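You operate a simulated robot arm through the tools that you are given. There is no shell and no other tool. Be economical: measure what you need, move in short steps, check, and stop when the job is done.

The job below is to be done with a simulated two-armed robot. You get a single attempt, and the scene is never put back.

TASK
Latch the green spool from the dry box in the tray and bring it.
Fine: box shut, its heat stays ON, tray on the blue work mat, both hands.

Only the result counts: the job must be done as asked and must still hold three seconds after the hand-in. Knocking over, shifting, dropping, spilling or breaking anything else fails it.

THE ROBOT
Two 7-joint arms with two-finger parallel grippers on one trunk, on a base that drives. Base frame: it is fixed to the floor where the robot stands at the start and does not move with it; the origin is under the middle of the robot, x ahead of it, y to its left, z up; the surface under the hand at the start is at about z = 0.916. Lengths are in m, angles in rad, forces in N, time in s.
The left shoulder is at the start at [0.08, 0.131, 0.947], the right one opposite. With the tool pointing down near the work surface each hand reaches from about 0.36 to 0.84 m from the robot's upright axis, wherever it stands, measured 20 degrees to its own side. Places, roughly: dry box lid [0.6, 0.1, 0.9]; dry box switch [0.6, -0.2, 0.9]; nest of the spool tray [0.6, 0.5, 0.8]; orange tray latch [0.5, 0.6, 0.9]; top of the blue work mat [0.6, 0.9, 0.8]. Payload 1.57 kg a hand.
Tool frame (each hand has its own): the origin (TCP) lies between the finger pads and is the grasp point; the fingertips stand 0.03 m ahead of it; z points along the fingers, y is the line along which they close. The gripper opens to 0.11 m. The fingers are 0.024 m wide and 0.012 m thick; the gripper's body (0.048 by 0.112 m) begins 0.078 m behind the TCP.
Orientation is that of the tool frame in the base frame, as a unit quaternion [x, y, z, w]. With the fingers straight down and closing along the base's y, the tool's x points along the base's -x, its y along +y and its z along -z.

THE INTERFACE
- The arms move only by the tool nudge_tool. It takes "left_motion", "right_motion" or both (then of equal length, played together; a hand with none holds still); each is a list of rows, each an object of numbers (a shift or turn left out is 0, a gripper value left out holds the last): "dx", "dy", "dz": the shift along the tool's x, y, z in m; "rx", "ry", "rz": the turn, a rotation vector about the tool's x, y, z in rad. In form: [{"dx": .., "dy": .., "dz": .., "rx": .., "ry": .., "rz": ..}, ...]. A call has 1 to 10 rows; each row shifts and turns the commanded pose from where the row before left it, along the tool's axes as they then stand. "left_jaw" and "right_jaw" are, for a hand that has rows, the gripper command, from -1 (fully open) to 1 (shut), values between in proportion, set as the call begins (left out, the last holds). A row lasts 0.2 s, in which the tool goes at most 0.05 m and 0.15 rad; a call with a longer step from one row to the next is refused whole, and so is a gripper value outside its range. Where a pose cannot be reached the arm comes as near as it can. A force on the tool above 90 N (or 10 N above the force at the start of the call, whichever is more), or a blocked arm, ends the call early, and 0.2 s more pass. The fingers move at their own pace (about 0.108 m/s each) and stop on an object; they squeeze with about 22 N. The grip force told is the motor's: it shows also when the fingers shut on nothing. Time passes only in rows, and 0.2 s behind the last, so rows that do not move let the fingers close. It gives the time, the measured TCP pose, the force on the tool (base axes), the opening and the grip force at its end, in the units of the frame above (readings bear some noise), with the torque about the TCP (base axes, N m) and any sound that the robot's microphone picked up, and new pictures: "pictures" is both (left out), scene, wrist or none (wrist: the cameras of the hands that moved).
- Cameras (640 x 400 px; columns grow to the right, rows downward): "scene" is now at [-0.0473, 0.0338, 1.4419]; the picture's right is [0.39, -0.92, 0.00], its down [-0.44, -0.19, -0.88] and it looks along [0.81, 0.35, -0.48] (base axes); focal length 296 px, centre (320, 200). "left" rides on the left gripper at [0.07, -0.016, -0.141] in its tool frame; the picture's right is [0.23, 0.97, 0.00], its down [-0.86, 0.20, -0.48] and it looks along [-0.47, 0.11, 0.88] (tool axes); focal length 222 px, centre (320, 200). "right" rides on the right gripper at [0.07, 0.016, -0.141] in its tool frame; the picture's right is [-0.23, 0.97, 0.00], its down [-0.86, -0.20, -0.48] and it looks along [-0.47, -0.11, 0.88] (tool axes); focal length 222 px, centre (320, 200). There is no depth. A picture from a camera that has moved, and an enlarged one, comes with that camera's place and axes in the base frame and with its lens. The place of the scene camera against the robot may be out by one fixed shift of up to 0.025 m in any direction.
- roll_base(legs): drives the robot by 1 to 6 legs, each [ahead, left, turn to the left] in m, m and rad, along the robot's own axes; the way and the turn of a leg run together, so that a leg with both is an arc; at most 1.5 m and 3.142 rad a leg. The arms and the cameras ride along, it lands a little off, and it stops where it bumps. It gives what a move gives, and a new picture of the scene camera.
- turn_head(pan, tilt): turns the head with the scene camera to pan (to the left, within 1.902 rad either way) and tilt (down, from -0.506 to 1.204), counted from straight ahead of the robot. It gives what a move gives, and a new picture of the scene camera.
- enlarge(camera, box): a new picture of the part [left, top, right, bottom] of that camera's present view, enlarged. The clock stands still meanwhile.
- hand_in(): hands the job in; it is judged then, once.

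Go step by step. Nothing tells you exact positions but the pictures and the camera data: compare them with the known pose of the tool, close in by small moves and look again before you grip or let go. The budget is 120 turns and 260 pictures, counting those below and the enlarged ones. Unless the task says otherwise, let go and move clear before handing in, and close with one line.

The tools are called after ">>>" as name(argument=value, ...) on one line, values as JSON. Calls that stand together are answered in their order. nudge_tool: Moves the arms, as the interface text tells. Its arguments: {"type":"object","properties":{"left_motion":{"type":"array","items":{"type":"object","properties":{"dx":{"type":"number"},"dy":{"type":"number"},"dz":{"type":"number"},"rx":{"type":"number"},"ry":{"type":"number"},"rz":{"type":"number"}}}},"left_jaw":{"type":"number"},"right_motion":{"type":"array","items":{"type":"object","properties":{"dx":{"type":"number"},"dy":{"type":"number"},"dz":{"type":"number"},"rx":{"type":"number"},"ry":{"type":"number"},"rz":{"type":"number"}}}},"right_jaw":{"type":"number"},"pictures":{"type":"string","enum":["both","scene","wrist","none"]}},"required":[]} The other tools are called the same way: roll_base (legs) drives the base; turn_head (pan, tilt) turns the head that bears the scene camera; enlarge (camera, box) takes an enlarged picture of a part of a camera's view; hand_in () hands the job in.

At the start:

```text
time_s: 0.0
left_eef_pos: [0.3346, 0.387, 1.3057]
left_ee_rot: [0.0, 1.0, 0.0, 0.0]
left_force: [0.1, 0.1, 0.3]
left_ft_torque: [0.0, 0.0, -0.03]
left_opening: 0.1101
left_finger_force: 0.1
right_eef_pos: [0.5044, 0.0844, 1.2774]
right_ee_rot: [0.0, 1.0, 0.0, 0.0]
right_force: [0.1, 0.1, 0.4]
right_ft_torque: [-0.02, -0.01, 0.0]
right_opening: 0.1098
right_finger_force: 0.1
robot x, y, heading: [0.0003, -0.0039, -0.001]
head pan, tilt: [0.405, 0.496]
```

scene: 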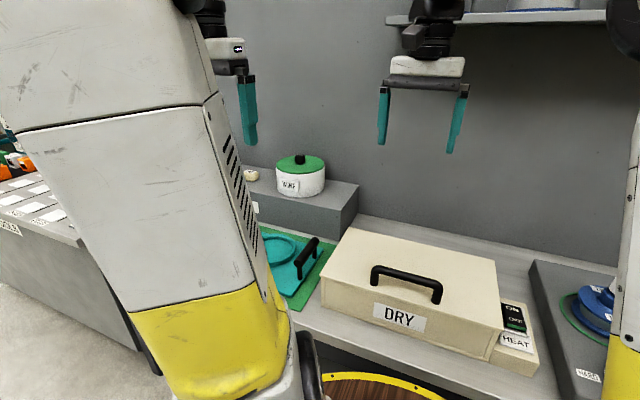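
right: 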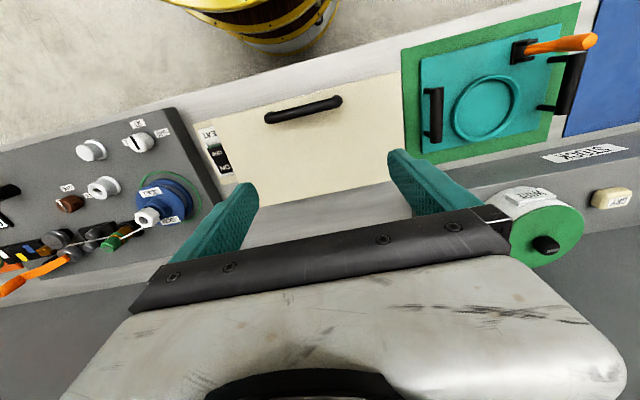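
left: 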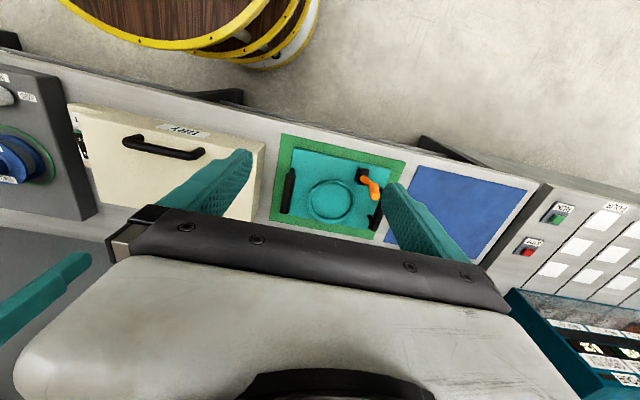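

I see the cream dry box with a handled lid, the teal tray with an orange latch on a green mat, and the blue mat further left. I'll look closer before moving.

>>> enlarge(camera="right", box=[380, 0, 640, 170])

>>> enlarge(camera="left", box=[60, 80, 420, 260])

>>> enlarge(camera="scene", box=[240, 200, 560, 400])

>>> enlarge(camera="right", box=[180, 60, 420, 220])

```text
2.35 times, centred on (510, 85) of right
camera zoom: at [0.4361, 0.102, 1.4202], right [0.23, 0.97, 0.0], down [0.86, -0.2, 0.48], along [0.47, -0.11, -0.88], focal length 523 px, centre (-127, 471)
```

zoom: 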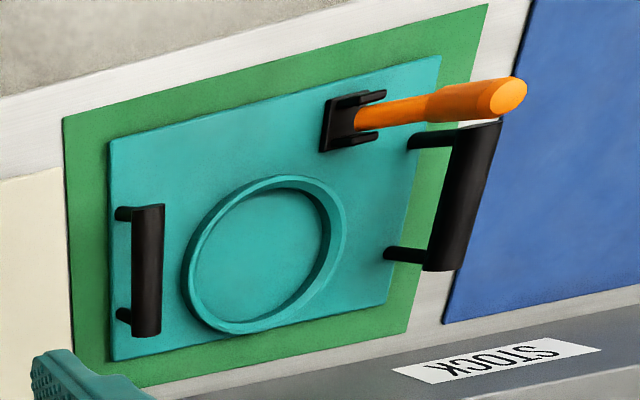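

```text
1.78 times, centred on (240, 170) of left
camera zoom: at [0.2648, 0.3709, 1.4461], right [-0.23, 0.97, 0.0], down [0.86, 0.2, 0.48], along [0.47, 0.11, -0.88], focal length 395 px, centre (462, 253)
```

zoom: 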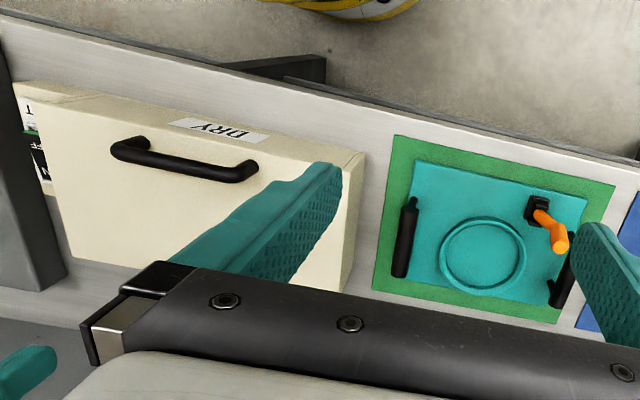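

```text
2.00 times, centred on (400, 300) of scene
camera zoom: at [-0.0473, 0.0338, 1.4419], right [0.39, -0.92, 0.0], down [-0.44, -0.19, -0.88], along [0.81, 0.35, -0.48], focal length 593 px, centre (160, 0)
```

zoom: 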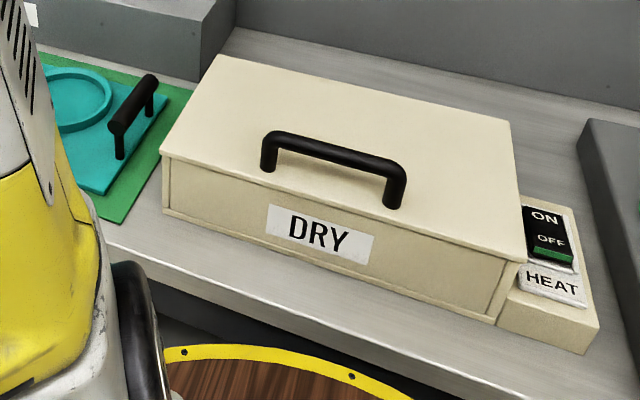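

```text
2.50 times, centred on (300, 140) of right
camera zoom: at [0.4361, 0.102, 1.4202], right [0.23, 0.97, 0.0], down [0.86, -0.2, 0.48], along [0.47, -0.11, -0.88], focal length 555 px, centre (370, 350)
```

zoom: 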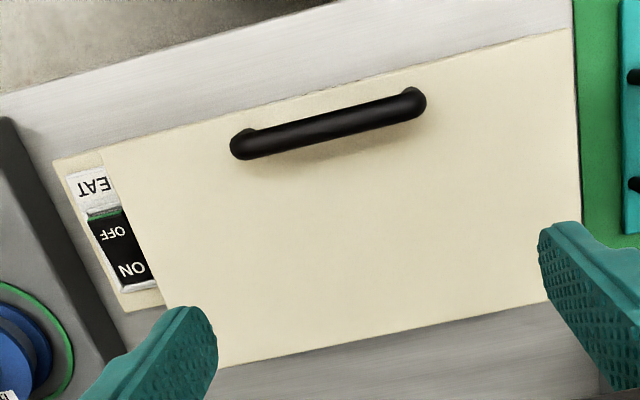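

The lid handle appears to be a bar along y at about x 0.48, y 0.06, and the heat is on. I'll turn the right hand to grip across the bar and put the left camera over the tray.

>>> nudge_tool(right_motion=[{"rz": -0.15}, {"rz": -0.15}, {"rz": -0.15}, {"rz": -0.15}, {"rz": -0.15}, {"rz": -0.15}, {"rz": -0.15}, {"rz": -0.15}, {"rz": -0.15}, {"rz": -0.15}], left_motion=[{"dy": 0.0225, "dz": 0.039}, {"dy": 0.0225, "dz": 0.039}, {"dy": 0.0225, "dz": 0.039}, {"dy": 0.0225, "dz": 0.039}, {}, {}, {}, {}, {}, {}])

```text
time_s: 2.2
left_eef_pos: [0.3339, 0.4796, 1.1492]
left_ee_rot: [0.0, 1.0, 0.0, 0.0]
left_force: [0.6, 0.0, -0.1]
left_ft_torque: [0.01, 0.03, 0.02]
left_opening: 0.1101
left_finger_force: 0.1
right_eef_pos: [0.5043, 0.0851, 1.2785]
right_ee_rot: [-0.683, 0.731, 0.0, 0.001]
right_force: [-0.3, -0.1, -0.2]
right_ft_torque: [0.0, 0.0, -0.02]
right_opening: 0.11
right_finger_force: 0.0
robot x, y, heading: [0.0011, -0.0027, -0.004]
head pan, tilt: [0.405, 0.496]
camera scene: at [-0.0473, 0.0338, 1.4419], right [0.39, -0.92, 0.0], down [-0.44, -0.19, -0.88], along [0.81, 0.35, -0.48], focal length 296 px, centre (320, 200)
camera right: at [0.4847, 0.0172, 1.4206], right [-0.96, 0.29, 0.0], down [0.26, 0.84, 0.48], along [0.14, 0.46, -0.88], focal length 222 px, centre (320, 200)
camera left: at [0.2651, 0.463, 1.2912], right [-0.23, 0.97, 0.0], down [0.86, 0.2, 0.48], along [0.47, 0.11, -0.88], focal length 222 px, centre (320, 200)
```

scene: 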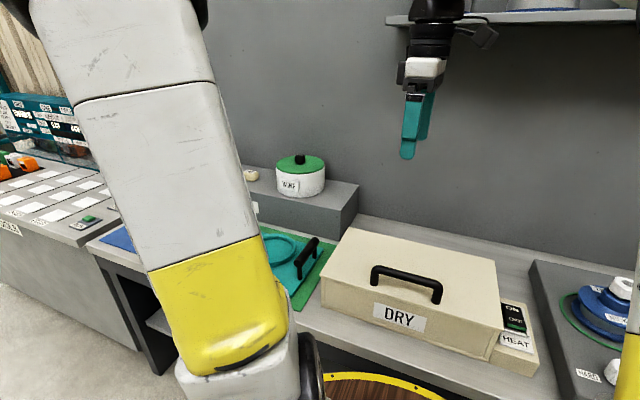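
right: 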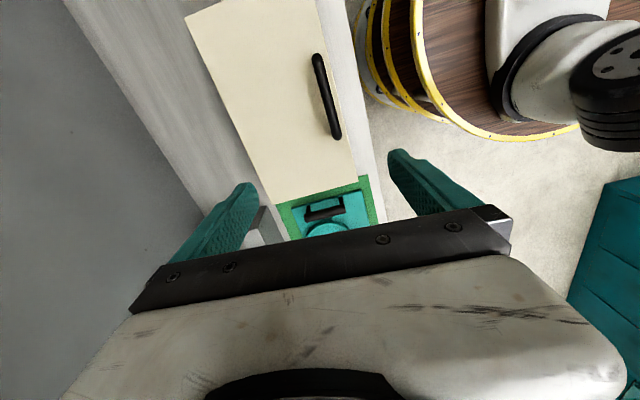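
left: 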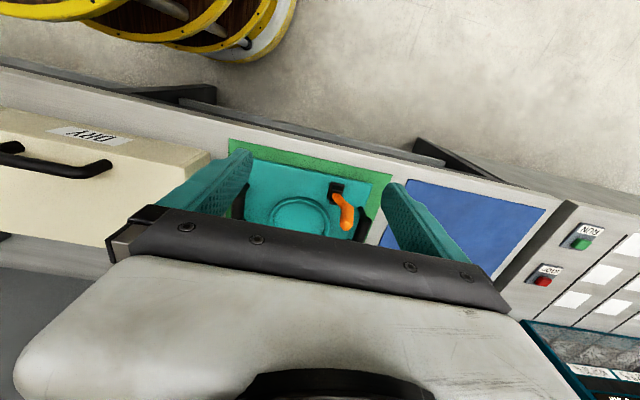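

Two views put the handle bar at x 0.479, y −0.01 to 0.126, top about z 0.955. I'll bring the right hand above it.

>>> nudge_tool(right_motion=[{"rz": -0.0708}, {"dx": 0.0056, "dy": 0.005, "dz": 0.045}, {"dx": 0.0056, "dy": 0.005, "dz": 0.045}, {"dx": 0.0056, "dy": 0.005, "dz": 0.045}, {"dx": 0.0056, "dy": 0.005, "dz": 0.045}, {"dx": 0.0056, "dy": 0.005, "dz": 0.045}])

>>> enlarge(camera="left", box=[220, 130, 400, 250])

>>> enlarge(camera="scene", box=[320, 160, 560, 400])

```text
time_s: 3.6
left_eef_pos: [0.3348, 0.4795, 1.1512]
left_ee_rot: [0.001, 1.0, 0.0, 0.0]
left_force: [0.1, 0.1, 1.0]
left_ft_torque: [-0.03, -0.01, -0.02]
left_opening: 0.1101
left_finger_force: 0.2
right_eef_pos: [0.4808, 0.0565, 1.0525]
right_ee_rot: [0.707, -0.707, 0.0, 0.0]
right_force: [-0.1, 0.3, 0.5]
right_ft_torque: [-0.01, -0.02, -0.02]
right_opening: 0.1099
right_finger_force: 0.0
robot x, y, heading: [-0.003, -0.0036, -0.001]
head pan, tilt: [0.405, 0.496]
camera scene: at [-0.0475, 0.0338, 1.4419], right [0.39, -0.92, 0.0], down [-0.44, -0.19, -0.88], along [0.81, 0.35, -0.48], focal length 296 px, centre (320, 200)
camera right: at [0.4659, -0.0129, 1.194], right [-0.97, 0.23, 0.0], down [0.2, 0.85, 0.48], along [0.11, 0.47, -0.88], focal length 222 px, centre (320, 200)
```

scene: 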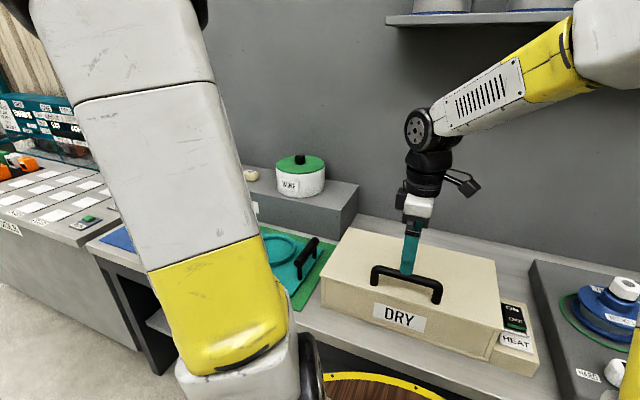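
right: 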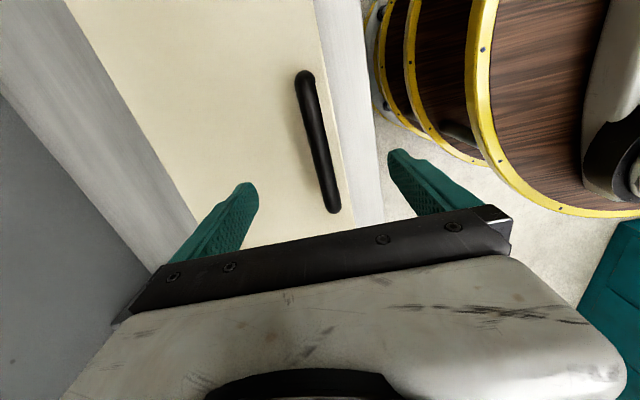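

```text
3.33 times, centred on (310, 190) of left
camera zoom: at [0.265, 0.463, 1.2912], right [-0.23, 0.97, 0.0], down [0.86, 0.2, 0.48], along [0.47, 0.11, -0.88], focal length 740 px, centre (353, 233)
```

zoom: 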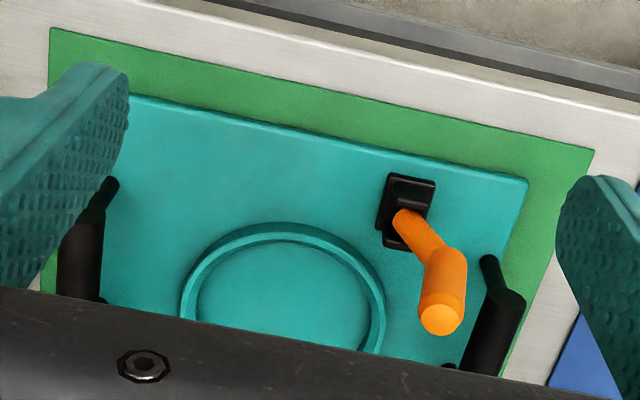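

```text
1.67 times, centred on (440, 280) of scene
camera zoom: at [-0.0475, 0.0338, 1.4419], right [0.39, -0.92, 0.0], down [-0.44, -0.19, -0.88], along [0.81, 0.35, -0.48], focal length 494 px, centre (120, 67)
```

zoom: 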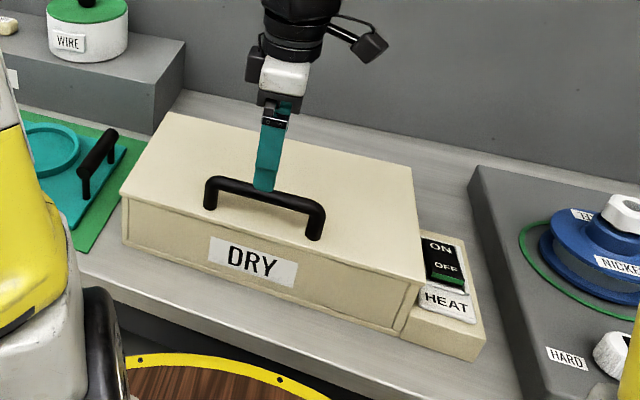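

The bar is centred between the fingers. I'll lower to about z 0.957 and close.

>>> nudge_tool(right_motion=[{"dz": 0.035}, {"dz": 0.035}, {"dz": 0.025}, {}], pictures="none")

>>> enlarge(camera="scene", box=[360, 220, 460, 320])

```text
time_s: 4.6
left_eef_pos: [0.3341, 0.4789, 1.1498]
left_ee_rot: [0.0, 1.0, 0.0, 0.0]
left_force: [0.5, -0.1, -0.2]
left_ft_torque: [0.04, 0.05, -0.03]
left_opening: 0.11
left_finger_force: 0.0
right_eef_pos: [0.4808, 0.0568, 0.9588]
right_ee_rot: [-0.707, 0.707, 0.001, 0.0]
right_force: [-1.0, 0.2, 0.1]
right_ft_torque: [0.01, -0.02, 0.04]
right_opening: 0.1098
right_finger_force: 0.1
robot x, y, heading: [0.0038, 0.0003, -0.003]
head pan, tilt: [0.405, 0.496]
```

```text
4.00 times, centred on (410, 270) of scene
camera zoom: at [-0.0473, 0.0338, 1.4419], right [0.39, -0.92, 0.0], down [-0.44, -0.19, -0.88], along [0.81, 0.35, -0.48], focal length 1185 px, centre (-40, -80)
```

zoom: 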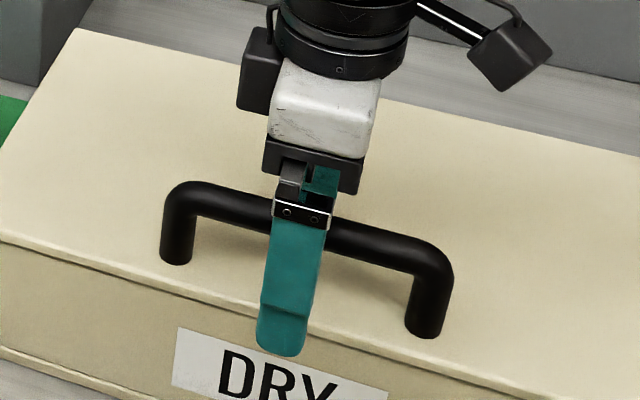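

>>> nudge_tool(right_motion=[{}, {}, {}, {}], right_jaw=1, pictures="none")

>>> enlarge(camera="scene", box=[360, 220, 460, 320])

```text
time_s: 5.6
left_eef_pos: [0.3346, 0.4796, 1.1508]
left_ee_rot: [0.0, 1.0, 0.0, 0.0]
left_force: [-0.2, -0.3, -0.2]
left_ft_torque: [0.01, 0.02, 0.05]
left_opening: 0.1098
left_finger_force: 0.1
right_eef_pos: [0.4793, 0.0564, 0.9586]
right_ee_rot: [0.707, -0.707, -0.001, 0.0]
right_force: [-9.1, 0.6, -1.0]
right_ft_torque: [-0.06, 0.06, 0.03]
right_opening: 0.0197
right_finger_force: 33.5
robot x, y, heading: [-0.0036, 0.0002, -0.004]
head pan, tilt: [0.405, 0.496]
```

```text
4.00 times, centred on (410, 270) of scene
camera zoom: at [-0.0478, 0.0338, 1.4418], right [0.39, -0.92, 0.0], down [-0.44, -0.19, -0.88], along [0.81, 0.35, -0.48], focal length 1185 px, centre (-40, -80)
```

zoom: 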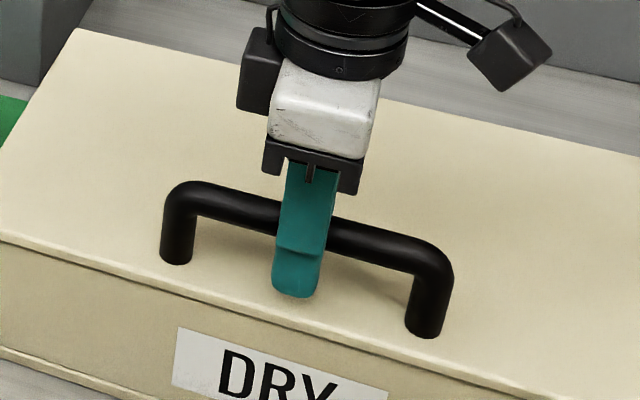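

Gripped, but the bar sits deep in the fingers and will need to pivot as the lid swings. I'll regrip about 12 mm higher.

>>> nudge_tool(right_motion=[{}, {"dz": -0.006}, {"dz": -0.006}, {}], right_jaw=0.4, pictures="none")

>>> nudge_tool(right_motion=[{}, {}, {"dz": -0.004}, {"dz": -0.004, "dy": 0.0}, {"dz": -0.006}, {}], right_jaw=1, pictures="scene")

>>> enlarge(camera="scene", box=[310, 200, 560, 360])

```text
time_s: 6.6
left_eef_pos: [0.3345, 0.4796, 1.1506]
left_ee_rot: [0.0, 1.0, 0.0, 0.0]
left_force: [-0.9, -0.5, 0.2]
left_ft_torque: [0.01, 0.02, -0.02]
left_opening: 0.11
left_finger_force: 0.0
right_eef_pos: [0.4821, 0.0573, 0.9701]
right_ee_rot: [0.707, -0.707, 0.0, 0.0]
right_force: [0.6, -0.6, 0.9]
right_ft_torque: [-0.02, 0.03, 0.01]
right_opening: 0.0329
right_finger_force: 0.1
robot x, y, heading: [-0.0005, 0.0007, -0.0]
head pan, tilt: [0.405, 0.496]
```

```text
time_s: 8.0
left_eef_pos: [0.3368, 0.4792, 1.1505]
left_ee_rot: [0.0, 1.0, 0.0, 0.0]
left_force: [-0.6, -0.1, 0.0]
left_ft_torque: [0.03, 0.01, 0.01]
left_opening: 0.1099
left_finger_force: 0.0
right_eef_pos: [0.4836, 0.0567, 0.9835]
right_ee_rot: [-0.706, 0.708, -0.002, 0.002]
right_force: [31.5, 5.9, -13.3]
right_ft_torque: [0.13, -0.21, 0.07]
right_opening: 0.0197
right_finger_force: 33.3
robot x, y, heading: [-0.0003, 0.001, 0.004]
head pan, tilt: [0.405, 0.496]
camera scene: at [-0.0453, 0.0341, 1.4419], right [0.39, -0.92, 0.0], down [-0.44, -0.19, -0.88], along [0.81, 0.35, -0.48], focal length 296 px, centre (320, 200)
```

scene: 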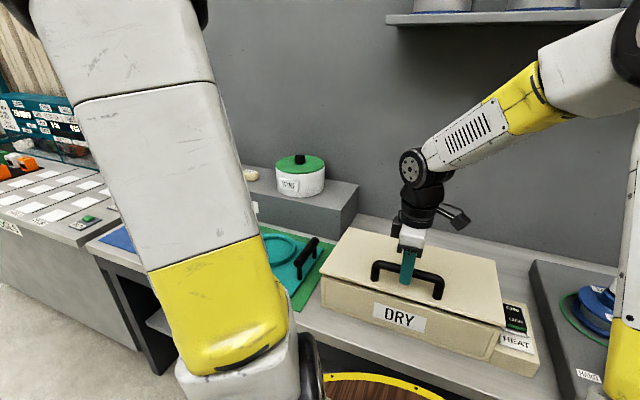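

```text
2.50 times, centred on (435, 280) of scene
camera zoom: at [-0.0453, 0.0341, 1.4419], right [0.39, -0.92, 0.0], down [-0.44, -0.19, -0.88], along [0.81, 0.35, -0.48], focal length 741 px, centre (32, 0)
```

zoom: 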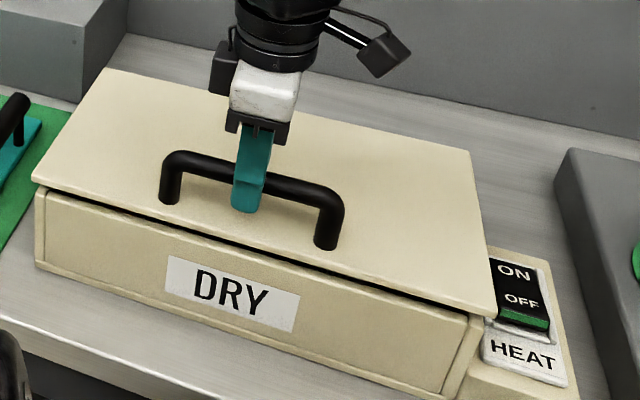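

The lid is hinged at the back and lifting. I'll follow the arc in short steps.

>>> nudge_tool(right_motion=[{"dy": -0.006, "dz": -0.01}, {"dy": -0.008, "dz": -0.019}, {"dy": -0.011, "dz": -0.02}, {"dy": -0.011, "dz": -0.019}, {}], pictures="scene")

```text
time_s: 9.2
left_eef_pos: [0.3349, 0.4804, 1.1483]
left_ee_rot: [0.001, 1.0, 0.0, -0.001]
left_force: [0.8, 0.6, 0.2]
left_ft_torque: [0.0, -0.01, 0.01]
left_opening: 0.11
left_finger_force: 0.2
right_eef_pos: [0.5153, 0.0567, 1.0509]
right_ee_rot: [0.707, -0.707, -0.001, -0.001]
right_force: [13.4, 5.0, -16.3]
right_ft_torque: [-0.2, -0.02, -0.17]
right_opening: 0.0196
right_finger_force: 34.0
robot x, y, heading: [-0.0026, -0.0037, 0.003]
head pan, tilt: [0.405, 0.496]
camera scene: at [-0.0463, 0.0341, 1.4419], right [0.39, -0.92, 0.0], down [-0.44, -0.19, -0.88], along [0.81, 0.35, -0.48], focal length 296 px, centre (320, 200)
```

scene: 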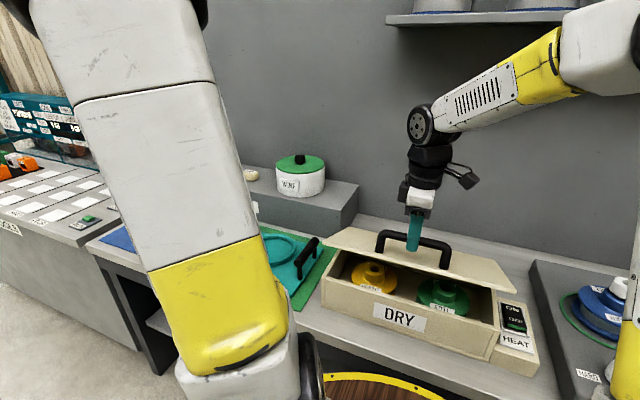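

The lid is open about 0.4 rad, and a green and a yellow spool are visible inside. I'll continue the arc.

>>> nudge_tool(right_motion=[{"dy": -0.0146, "dz": -0.017}, {"dy": -0.0146, "dz": -0.017}, {"dy": -0.0178, "dz": -0.0138}, {"dy": -0.0178, "dz": -0.0138}, {"dy": -0.02, "dz": -0.01}, {"dy": -0.02, "dz": -0.01}, {}], pictures="scene")

```text
time_s: 10.8
left_eef_pos: [0.3346, 0.48, 1.1502]
left_ee_rot: [0.0, 1.0, 0.0, -0.001]
left_force: [-0.4, -0.3, 1.1]
left_ft_torque: [-0.01, 0.03, 0.0]
left_opening: 0.1098
left_finger_force: 0.1
right_eef_pos: [0.6202, 0.0563, 1.1328]
right_ee_rot: [-0.707, 0.708, 0.0, 0.0]
right_force: [-0.6, -6.2, -9.7]
right_ft_torque: [-0.19, 0.18, -0.42]
right_opening: 0.0196
right_finger_force: 33.9
robot x, y, heading: [0.0051, -0.001, 0.001]
head pan, tilt: [0.405, 0.496]
camera scene: at [-0.0469, 0.0335, 1.4419], right [0.39, -0.92, 0.0], down [-0.44, -0.19, -0.88], along [0.81, 0.35, -0.48], focal length 296 px, centre (320, 200)
```

scene: 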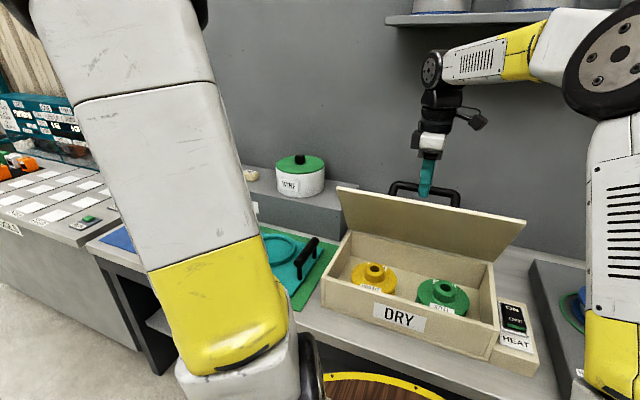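

>>> nudge_tool(right_motion=[{"dy": -0.0218, "dz": -0.0058}, {"dy": -0.0218, "dz": -0.0058}, {"dy": -0.0224, "dz": -0.0014}, {"dy": -0.0224, "dz": -0.0014}, {"dy": -0.0222, "dz": 0.0031}, {}], pictures="scene")

```text
time_s: 11.9
left_eef_pos: [0.33, 0.4768, 1.1507]
left_ee_rot: [0.0, 1.0, 0.0, 0.001]
left_force: [0.2, 0.0, 0.8]
left_ft_torque: [0.01, -0.03, 0.01]
left_opening: 0.1099
left_finger_force: 0.1
right_eef_pos: [0.6999, 0.0578, 1.1452]
right_ee_rot: [0.712, -0.702, -0.015, 0.024]
right_force: [-73.2, -11.6, 1.5]
right_ft_torque: [-0.91, 1.33, -0.75]
right_opening: 0.0248
right_finger_force: 36.4
robot x, y, heading: [-0.0029, 0.0013, 0.004]
head pan, tilt: [0.405, 0.496]
stopped in row 5 (right hand): the force on the tool passed its limit at 97 N (the readings are from after the stop); the commanded pose is now the measured one
camera scene: at [-0.0536, 0.0327, 1.4417], right [0.39, -0.92, 0.0], down [-0.44, -0.19, -0.88], along [0.81, 0.35, -0.47], focal length 296 px, centre (320, 200)
```

scene: 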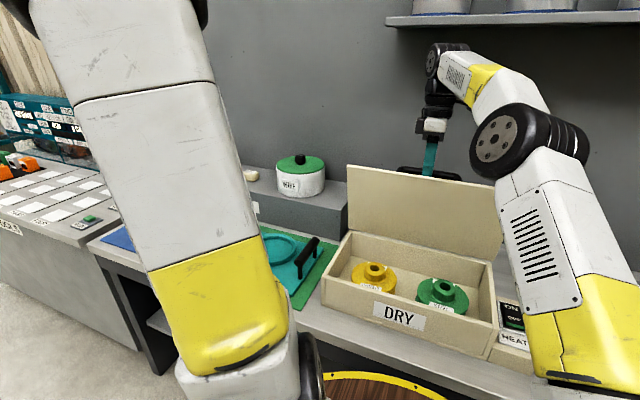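

The lid seems to have reached its stop near upright. I'll relieve the load and loosen the grip slightly to learn whether it stays open on its own.

>>> nudge_tool(right_motion=[{"dy": 0.008}, {}, {}], pictures="none")

>>> nudge_tool(right_motion=[{}, {}, {}, {}], right_jaw=0.3, pictures="both")

>>> enlarge(camera="scene", box=[310, 150, 530, 290])

```text
time_s: 12.8
left_eef_pos: [0.3316, 0.4783, 1.1511]
left_ee_rot: [-0.001, 1.0, 0.0, 0.0]
left_force: [-0.6, -1.3, 0.0]
left_ft_torque: [0.02, 0.01, -0.02]
left_opening: 0.1101
left_finger_force: 0.0
right_eef_pos: [0.6992, 0.059, 1.1456]
right_ee_rot: [0.711, -0.703, -0.013, 0.019]
right_force: [-58.5, 0.3, -2.1]
right_ft_torque: [-0.31, 1.1, -0.79]
right_opening: 0.0198
right_finger_force: 33.8
robot x, y, heading: [-0.0013, 0.0011, -0.007]
head pan, tilt: [0.405, 0.496]
```

```text
time_s: 13.8
left_eef_pos: [0.3321, 0.4797, 1.149]
left_ee_rot: [0.0, 1.0, 0.0, 0.0]
left_force: [0.4, 0.4, 0.2]
left_ft_torque: [0.02, 0.0, 0.01]
left_opening: 0.1103
left_finger_force: 0.0
right_eef_pos: [0.7027, 0.0588, 1.1437]
right_ee_rot: [0.71, -0.704, -0.009, 0.013]
right_force: [0.0, 0.4, 0.1]
right_ft_torque: [0.02, -0.02, 0.0]
right_opening: 0.0385
right_finger_force: 0.1
robot x, y, heading: [-0.0026, -0.0013, 0.002]
head pan, tilt: [0.405, 0.496]
camera scene: at [-0.0484, 0.0336, 1.4419], right [0.39, -0.92, 0.0], down [-0.44, -0.19, -0.88], along [0.81, 0.35, -0.48], focal length 296 px, centre (320, 200)
camera right: at [0.6938, -0.0102, 1.287], right [-0.98, 0.22, 0.03], down [0.21, 0.86, 0.47], along [0.08, 0.46, -0.88], focal length 222 px, centre (320, 200)
```

scene: 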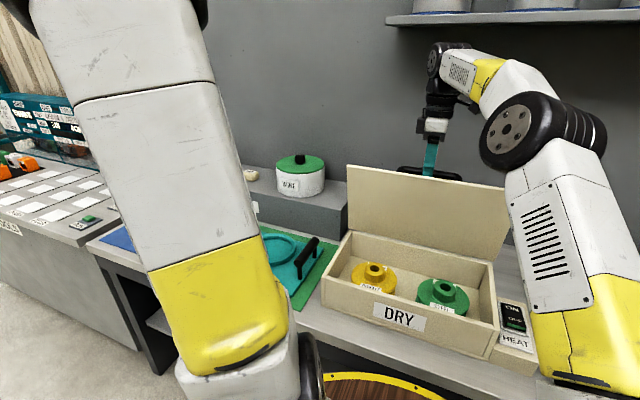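
right: 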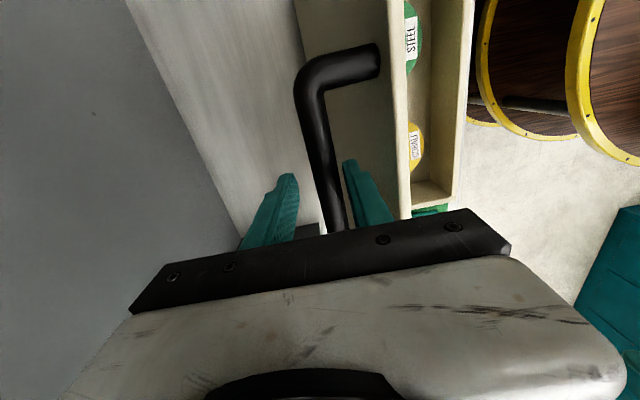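

```text
2.86 times, centred on (420, 220) of scene
camera zoom: at [-0.0484, 0.0336, 1.4419], right [0.39, -0.92, 0.0], down [-0.44, -0.19, -0.88], along [0.81, 0.35, -0.48], focal length 847 px, centre (34, 143)
```

zoom: 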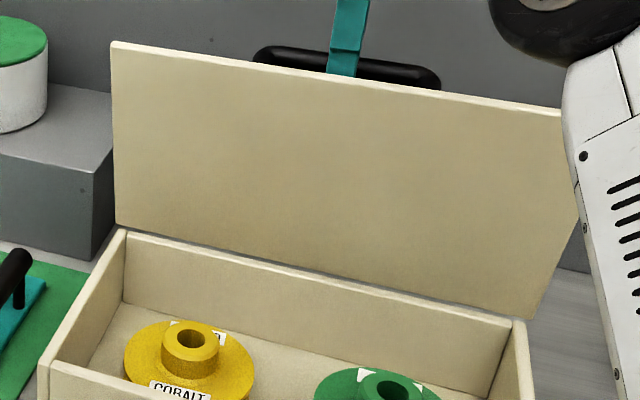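

The force is zero with the fingers loose, so the lid stands by itself. I'll withdraw the right hand upward slowly and check.

>>> nudge_tool(right_motion=[{"dz": -0.02}, {"dz": -0.03}, {"dz": -0.03}, {}], pictures="both")

```text
time_s: 14.8
left_eef_pos: [0.3337, 0.4795, 1.1504]
left_ee_rot: [0.0, 1.0, 0.0, 0.0]
left_force: [-0.8, -0.3, 0.0]
left_ft_torque: [-0.02, 0.02, 0.05]
left_opening: 0.1101
left_finger_force: 0.0
right_eef_pos: [0.6954, 0.0585, 1.1916]
right_ee_rot: [0.71, -0.704, -0.01, 0.015]
right_force: [-0.2, -0.1, 0.1]
right_ft_torque: [0.01, -0.02, 0.03]
right_opening: 0.0383
right_finger_force: 0.1
right hand out of reach, approached as far as the arm can: row 2, 3
robot x, y, heading: [-0.0051, -0.0003, 0.002]
head pan, tilt: [0.405, 0.496]
camera scene: at [-0.0485, 0.0337, 1.4419], right [0.39, -0.92, 0.0], down [-0.44, -0.19, -0.88], along [0.81, 0.35, -0.48], focal length 296 px, centre (320, 200)
camera right: at [0.6863, -0.0095, 1.3352], right [-0.98, 0.22, 0.03], down [0.21, 0.86, 0.47], along [0.07, 0.46, -0.88], focal length 222 px, centre (320, 200)
```

scene: 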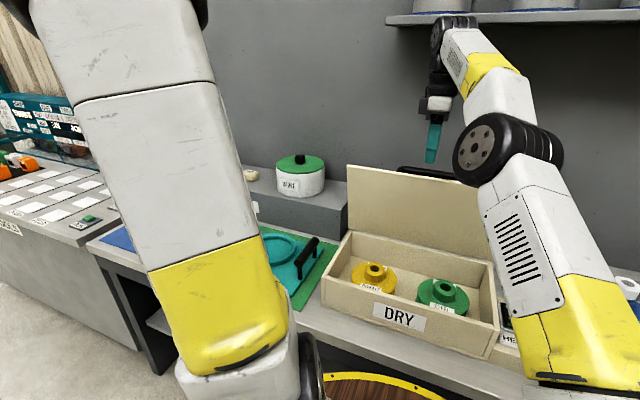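
right: 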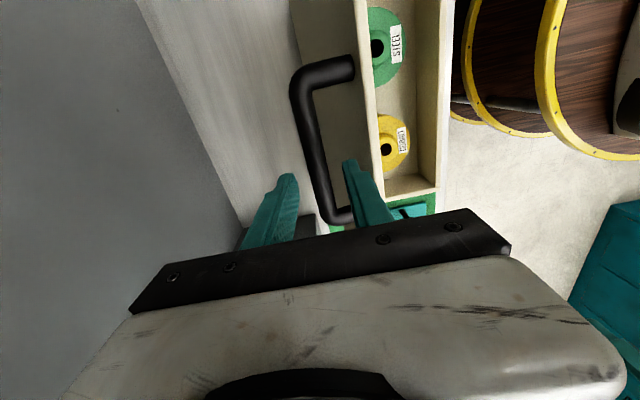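

The lid stays up with the hand clear. I'll pull the right hand back and to the right, and bring the left hand toward the box to pick the green spool.

>>> nudge_tool(right_motion=[{"dy": 0.035}, {"dy": 0.04}, {"dy": 0.04}, {"dy": 0.04}, {"dx": 0.04, "dy": 0.02}, {"dx": 0.045, "dy": 0.01}, {"dx": 0.045}, {"dx": 0.045}, {"dx": 0.045}, {}], left_motion=[{}, {}, {}, {}, {"dx": -0.02, "dy": -0.04}, {"dx": -0.02, "dy": -0.04}, {"dx": -0.02, "dy": -0.04}, {"dx": -0.02, "dy": -0.04}, {"dx": -0.02, "dy": -0.04}, {}])

```text
time_s: 16.9
left_eef_pos: [0.4352, 0.2814, 1.1509]
left_ee_rot: [0.0, 1.0, -0.001, 0.001]
left_force: [-0.8, -0.5, -0.6]
left_ft_torque: [0.0, -0.02, 0.01]
left_opening: 0.1099
left_finger_force: 0.1
right_eef_pos: [0.5127, -0.1638, 1.1979]
right_ee_rot: [0.71, -0.704, -0.009, 0.014]
right_force: [-0.4, 0.4, 0.3]
right_ft_torque: [0.0, 0.02, -0.02]
right_opening: 0.0385
right_finger_force: 0.0
robot x, y, heading: [0.0023, -0.0023, -0.006]
head pan, tilt: [0.405, 0.496]
camera scene: at [-0.0485, 0.0335, 1.4419], right [0.39, -0.92, 0.0], down [-0.44, -0.19, -0.88], along [0.81, 0.35, -0.48], focal length 296 px, centre (320, 200)
camera right: at [0.503, -0.2318, 1.3412], right [-0.98, 0.22, 0.03], down [0.21, 0.86, 0.47], along [0.07, 0.46, -0.88], focal length 222 px, centre (320, 200)
camera left: at [0.3657, 0.265, 1.2916], right [-0.23, 0.97, 0.0], down [0.86, 0.2, 0.48], along [0.47, 0.11, -0.88], focal length 222 px, centre (320, 200)
```

scene: 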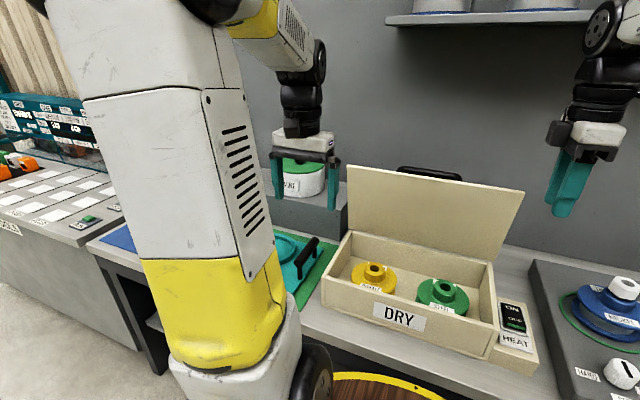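
right: 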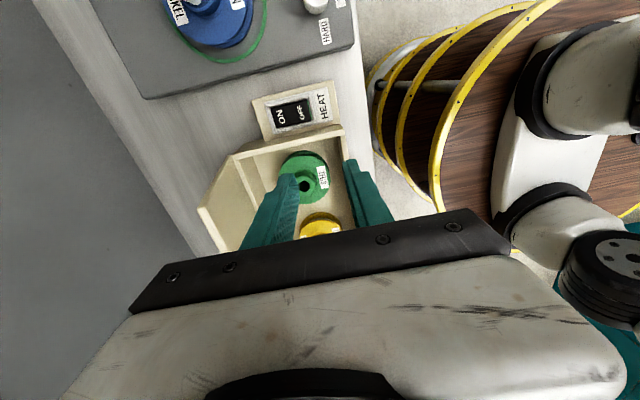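
left: 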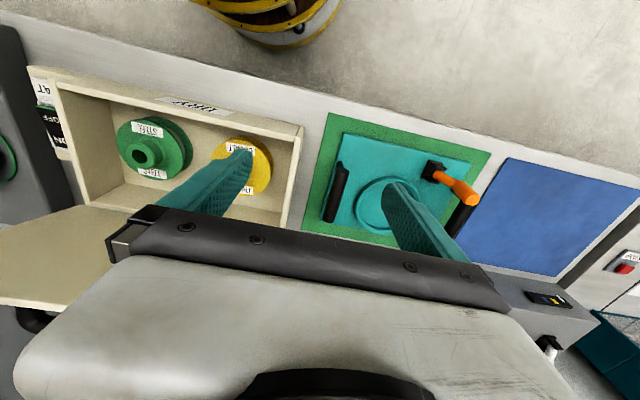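

The lid stands open and the left camera sees both spools. I'll check the switch and the spool up close.

>>> enlarge(camera="left", box=[20, 50, 320, 230])

>>> enlarge(camera="right", box=[230, 80, 390, 250])

>>> enlarge(camera="scene", box=[320, 240, 560, 390])

```text
2.13 times, centred on (170, 140) of left
camera zoom: at [0.3657, 0.265, 1.2916], right [-0.23, 0.97, 0.0], down [0.86, 0.2, 0.48], along [0.47, 0.11, -0.88], focal length 474 px, centre (640, 328)
```

zoom: 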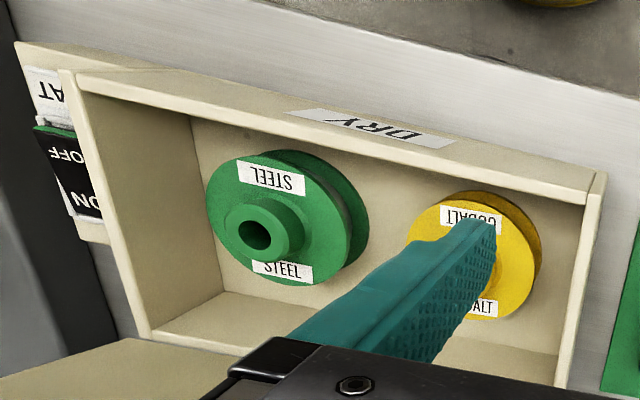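

```text
2.35 times, centred on (310, 165) of right
camera zoom: at [0.503, -0.2318, 1.3412], right [-0.98, 0.22, 0.03], down [0.21, 0.86, 0.47], along [0.07, 0.46, -0.88], focal length 523 px, centre (344, 282)
```

zoom: 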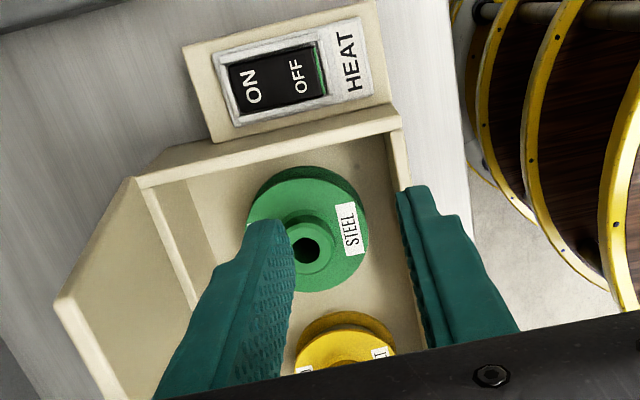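

```text
2.67 times, centred on (440, 315) of scene
camera zoom: at [-0.0485, 0.0335, 1.4419], right [0.39, -0.92, 0.0], down [-0.44, -0.19, -0.88], along [0.81, 0.35, -0.48], focal length 790 px, centre (0, -107)
```

zoom: 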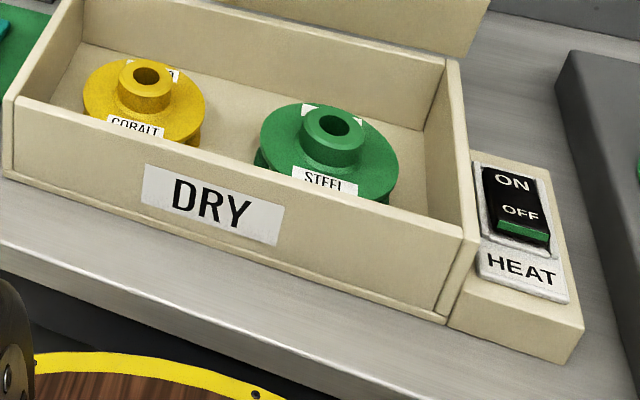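

The switch is still ON. Triangulating gives the green spool's hub top at about (0.568, −0.032, 0.88); I'll move the right hand off and the left above the hub.

>>> nudge_tool(right_motion=[{"dx": 0.045, "dy": 0.02}, {"dx": 0.045, "dy": 0.02}, {"dx": 0.045, "dy": 0.02}, {"dx": 0.045, "dy": 0.02}, {}, {}, {}, {}, {}], left_motion=[{}, {"dx": -0.0191, "dy": -0.0446}, {"dx": -0.0191, "dy": -0.0446}, {"dx": -0.0191, "dy": -0.0446}, {"dx": -0.0191, "dy": -0.0446}, {"dx": -0.0191, "dy": -0.0446}, {"dx": -0.0191, "dy": -0.0446}, {"dx": -0.0191, "dy": -0.0446}, {}])

```text
time_s: 18.9
left_eef_pos: [0.5688, -0.0327, 1.1511]
left_ee_rot: [0.0, 1.0, 0.0, 0.0]
left_force: [0.2, -0.5, 0.3]
left_ft_torque: [-0.01, 0.02, -0.01]
left_opening: 0.1098
left_finger_force: 0.0
right_eef_pos: [0.4373, -0.3424, 1.2036]
right_ee_rot: [0.709, -0.705, -0.01, 0.013]
right_force: [-0.7, 0.3, -0.5]
right_ft_torque: [-0.02, 0.01, 0.02]
right_opening: 0.0383
right_finger_force: 0.2
robot x, y, heading: [-0.0012, -0.0011, -0.001]
head pan, tilt: [0.405, 0.496]
camera scene: at [-0.0484, 0.0334, 1.4419], right [0.39, -0.92, 0.0], down [-0.44, -0.19, -0.88], along [0.81, 0.35, -0.48], focal length 296 px, centre (320, 200)
camera right: at [0.4269, -0.4108, 1.3468], right [-0.98, 0.22, 0.03], down [0.21, 0.86, 0.47], along [0.07, 0.46, -0.88], focal length 222 px, centre (320, 200)
camera left: at [0.4993, -0.0492, 1.2928], right [-0.23, 0.97, 0.0], down [0.86, 0.2, 0.48], along [0.47, 0.11, -0.88], focal length 222 px, centre (320, 200)
```

scene: 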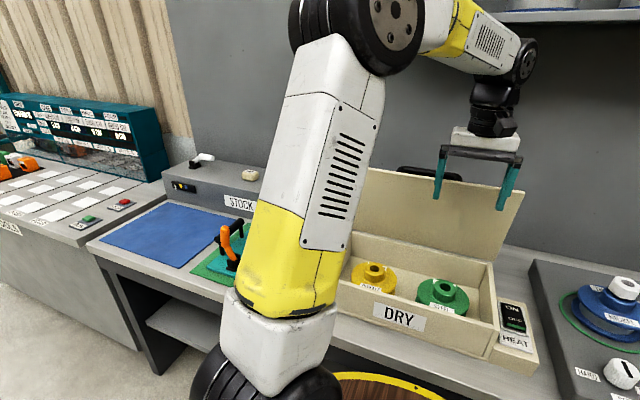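
right: 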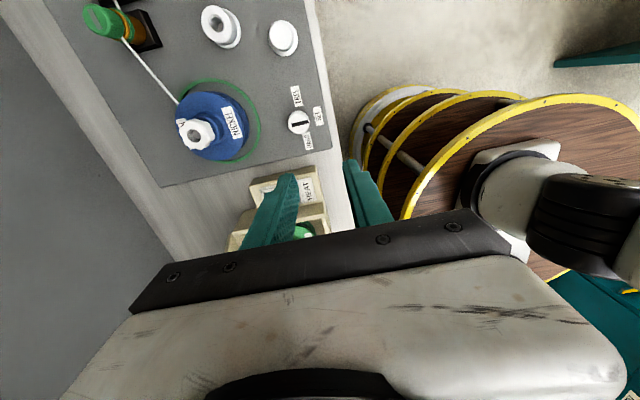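
left: 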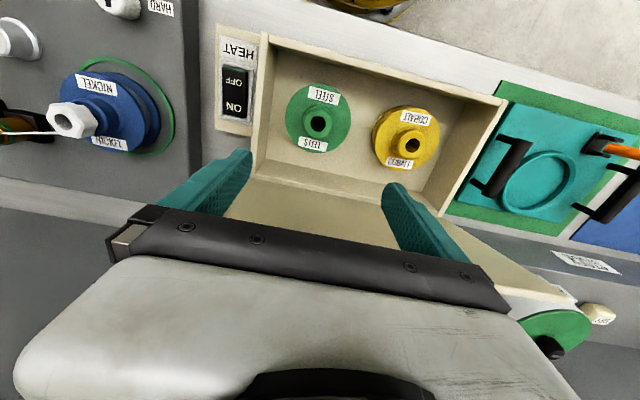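

Aligned over the hub within a few mm. I'll descend to just above it and look.

>>> nudge_tool(left_motion=[{"dy": -0.002, "dz": 0.04}, {"dz": 0.04}, {"dz": 0.04}, {"dz": 0.04}, {"dz": 0.04}, {}])

>>> enlarge(camera="scene", box=[380, 150, 540, 330])

```text
time_s: 20.4
left_eef_pos: [0.5673, -0.0352, 0.9513]
left_ee_rot: [0.0, 1.0, 0.001, -0.001]
left_force: [-0.4, -0.1, 0.1]
left_ft_torque: [0.02, 0.01, 0.02]
left_opening: 0.1099
left_finger_force: 0.1
right_eef_pos: [0.4373, -0.3425, 1.2044]
right_ee_rot: [0.71, -0.704, -0.01, 0.014]
right_force: [-1.0, 0.4, 0.5]
right_ft_torque: [-0.01, -0.01, 0.0]
right_opening: 0.0384
right_finger_force: 0.0
robot x, y, heading: [-0.0037, 0.0012, 0.001]
head pan, tilt: [0.405, 0.496]
camera scene: at [-0.0484, 0.0335, 1.4419], right [0.39, -0.92, 0.0], down [-0.44, -0.19, -0.88], along [0.81, 0.35, -0.48], focal length 296 px, centre (320, 200)
camera left: at [0.4978, -0.0518, 1.093], right [-0.23, 0.97, 0.0], down [0.86, 0.2, 0.48], along [0.47, 0.11, -0.88], focal length 222 px, centre (320, 200)
```

scene: 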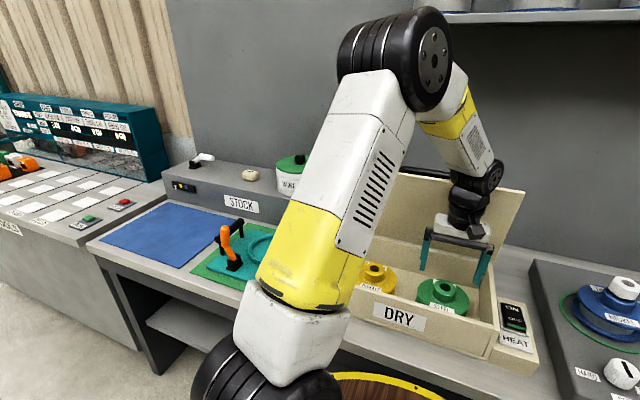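
left: 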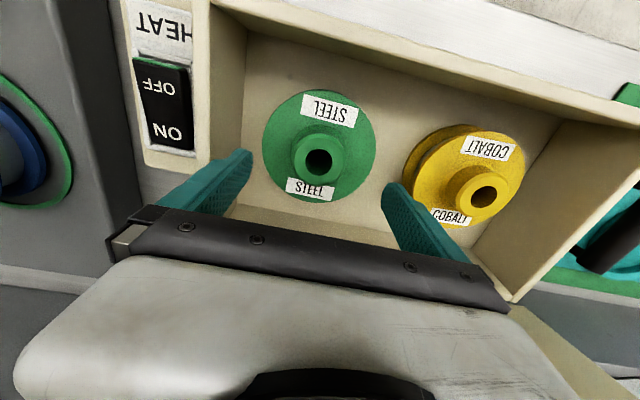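

```text
2.22 times, centred on (460, 240) of scene
camera zoom: at [-0.0484, 0.0335, 1.4419], right [0.39, -0.92, 0.0], down [-0.44, -0.19, -0.88], along [0.81, 0.35, -0.48], focal length 658 px, centre (9, 111)
```

zoom: 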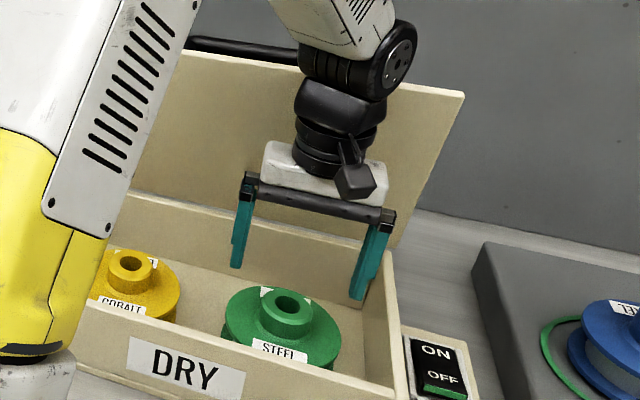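

>>> nudge_tool(left_motion=[{"dy": -0.0015, "dz": 0.02}, {"dz": 0.02}, {"dz": 0.018}, {}], pictures="wrist")

>>> enlarge(camera="scene", box=[390, 200, 530, 330])

```text
time_s: 21.4
left_eef_pos: [0.5687, -0.0381, 0.8921]
left_ee_rot: [0.0, 1.0, 0.0, 0.001]
left_force: [-0.9, -0.1, -0.4]
left_ft_torque: [0.02, -0.01, -0.05]
left_opening: 0.11
left_finger_force: 0.1
right_eef_pos: [0.4356, -0.3421, 1.2039]
right_ee_rot: [0.71, -0.704, -0.01, 0.014]
right_force: [-0.1, 0.2, 0.4]
right_ft_torque: [0.0, -0.04, -0.03]
right_opening: 0.0384
right_finger_force: 0.2
robot x, y, heading: [-0.0022, -0.0015, 0.001]
head pan, tilt: [0.405, 0.496]
camera left: at [0.4984, -0.0533, 1.0333], right [-0.23, 0.97, 0.0], down [0.86, 0.2, 0.48], along [0.47, 0.11, -0.88], focal length 222 px, centre (320, 200)
```

left: 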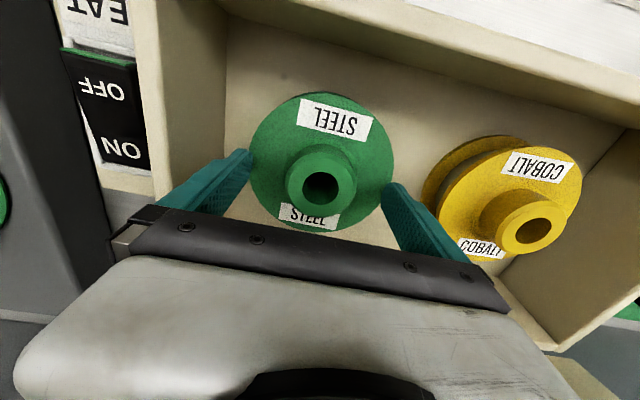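

```text
3.08 times, centred on (460, 265) of scene
camera zoom: at [-0.0484, 0.0335, 1.4419], right [0.39, -0.92, 0.0], down [-0.44, -0.19, -0.88], along [0.81, 0.35, -0.48], focal length 912 px, centre (-111, 0)
```

zoom: 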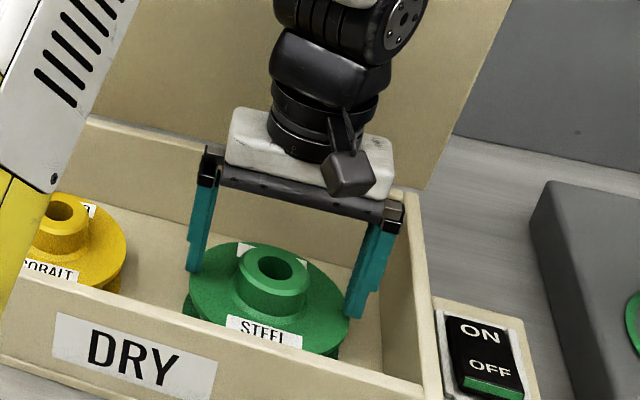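

Centered. Closing on the hub.

>>> nudge_tool(left_motion=[{}, {}, {}, {}], left_jaw=1, pictures="wrist")

>>> enlarge(camera="scene", box=[390, 200, 530, 330])

```text
time_s: 22.4
left_eef_pos: [0.5687, -0.0367, 0.8917]
left_ee_rot: [0.0, 1.0, -0.001, -0.001]
left_force: [0.3, 2.4, 0.6]
left_ft_torque: [-0.12, 0.01, -0.01]
left_opening: 0.0532
left_finger_force: 22.2
right_eef_pos: [0.436, -0.3423, 1.2036]
right_ee_rot: [0.71, -0.704, -0.01, 0.014]
right_force: [0.1, -0.1, 0.3]
right_ft_torque: [0.0, -0.02, 0.01]
right_opening: 0.0383
right_finger_force: 0.0
robot x, y, heading: [-0.0025, -0.001, -0.005]
head pan, tilt: [0.405, 0.496]
camera left: at [0.4985, -0.0531, 1.0335], right [-0.23, 0.97, 0.0], down [0.86, 0.2, 0.48], along [0.47, 0.11, -0.88], focal length 222 px, centre (320, 200)
```

left: 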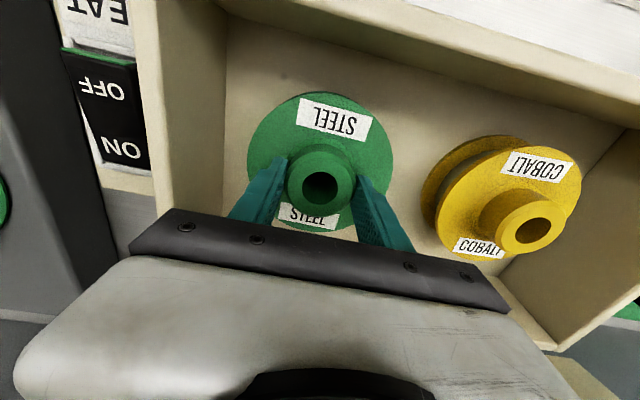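

```text
3.08 times, centred on (460, 265) of scene
camera zoom: at [-0.0484, 0.0336, 1.4419], right [0.39, -0.92, 0.0], down [-0.44, -0.19, -0.88], along [0.81, 0.35, -0.48], focal length 912 px, centre (-111, 0)
```

zoom: 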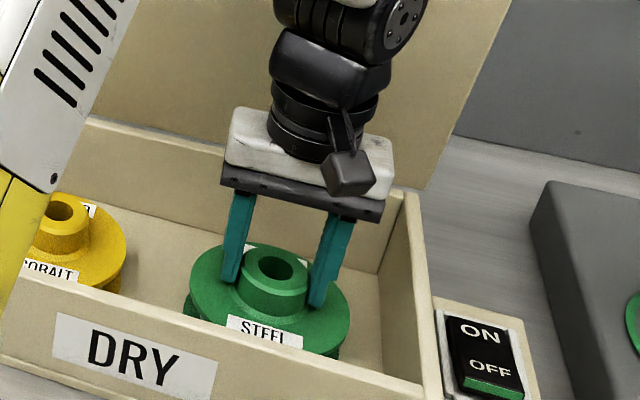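

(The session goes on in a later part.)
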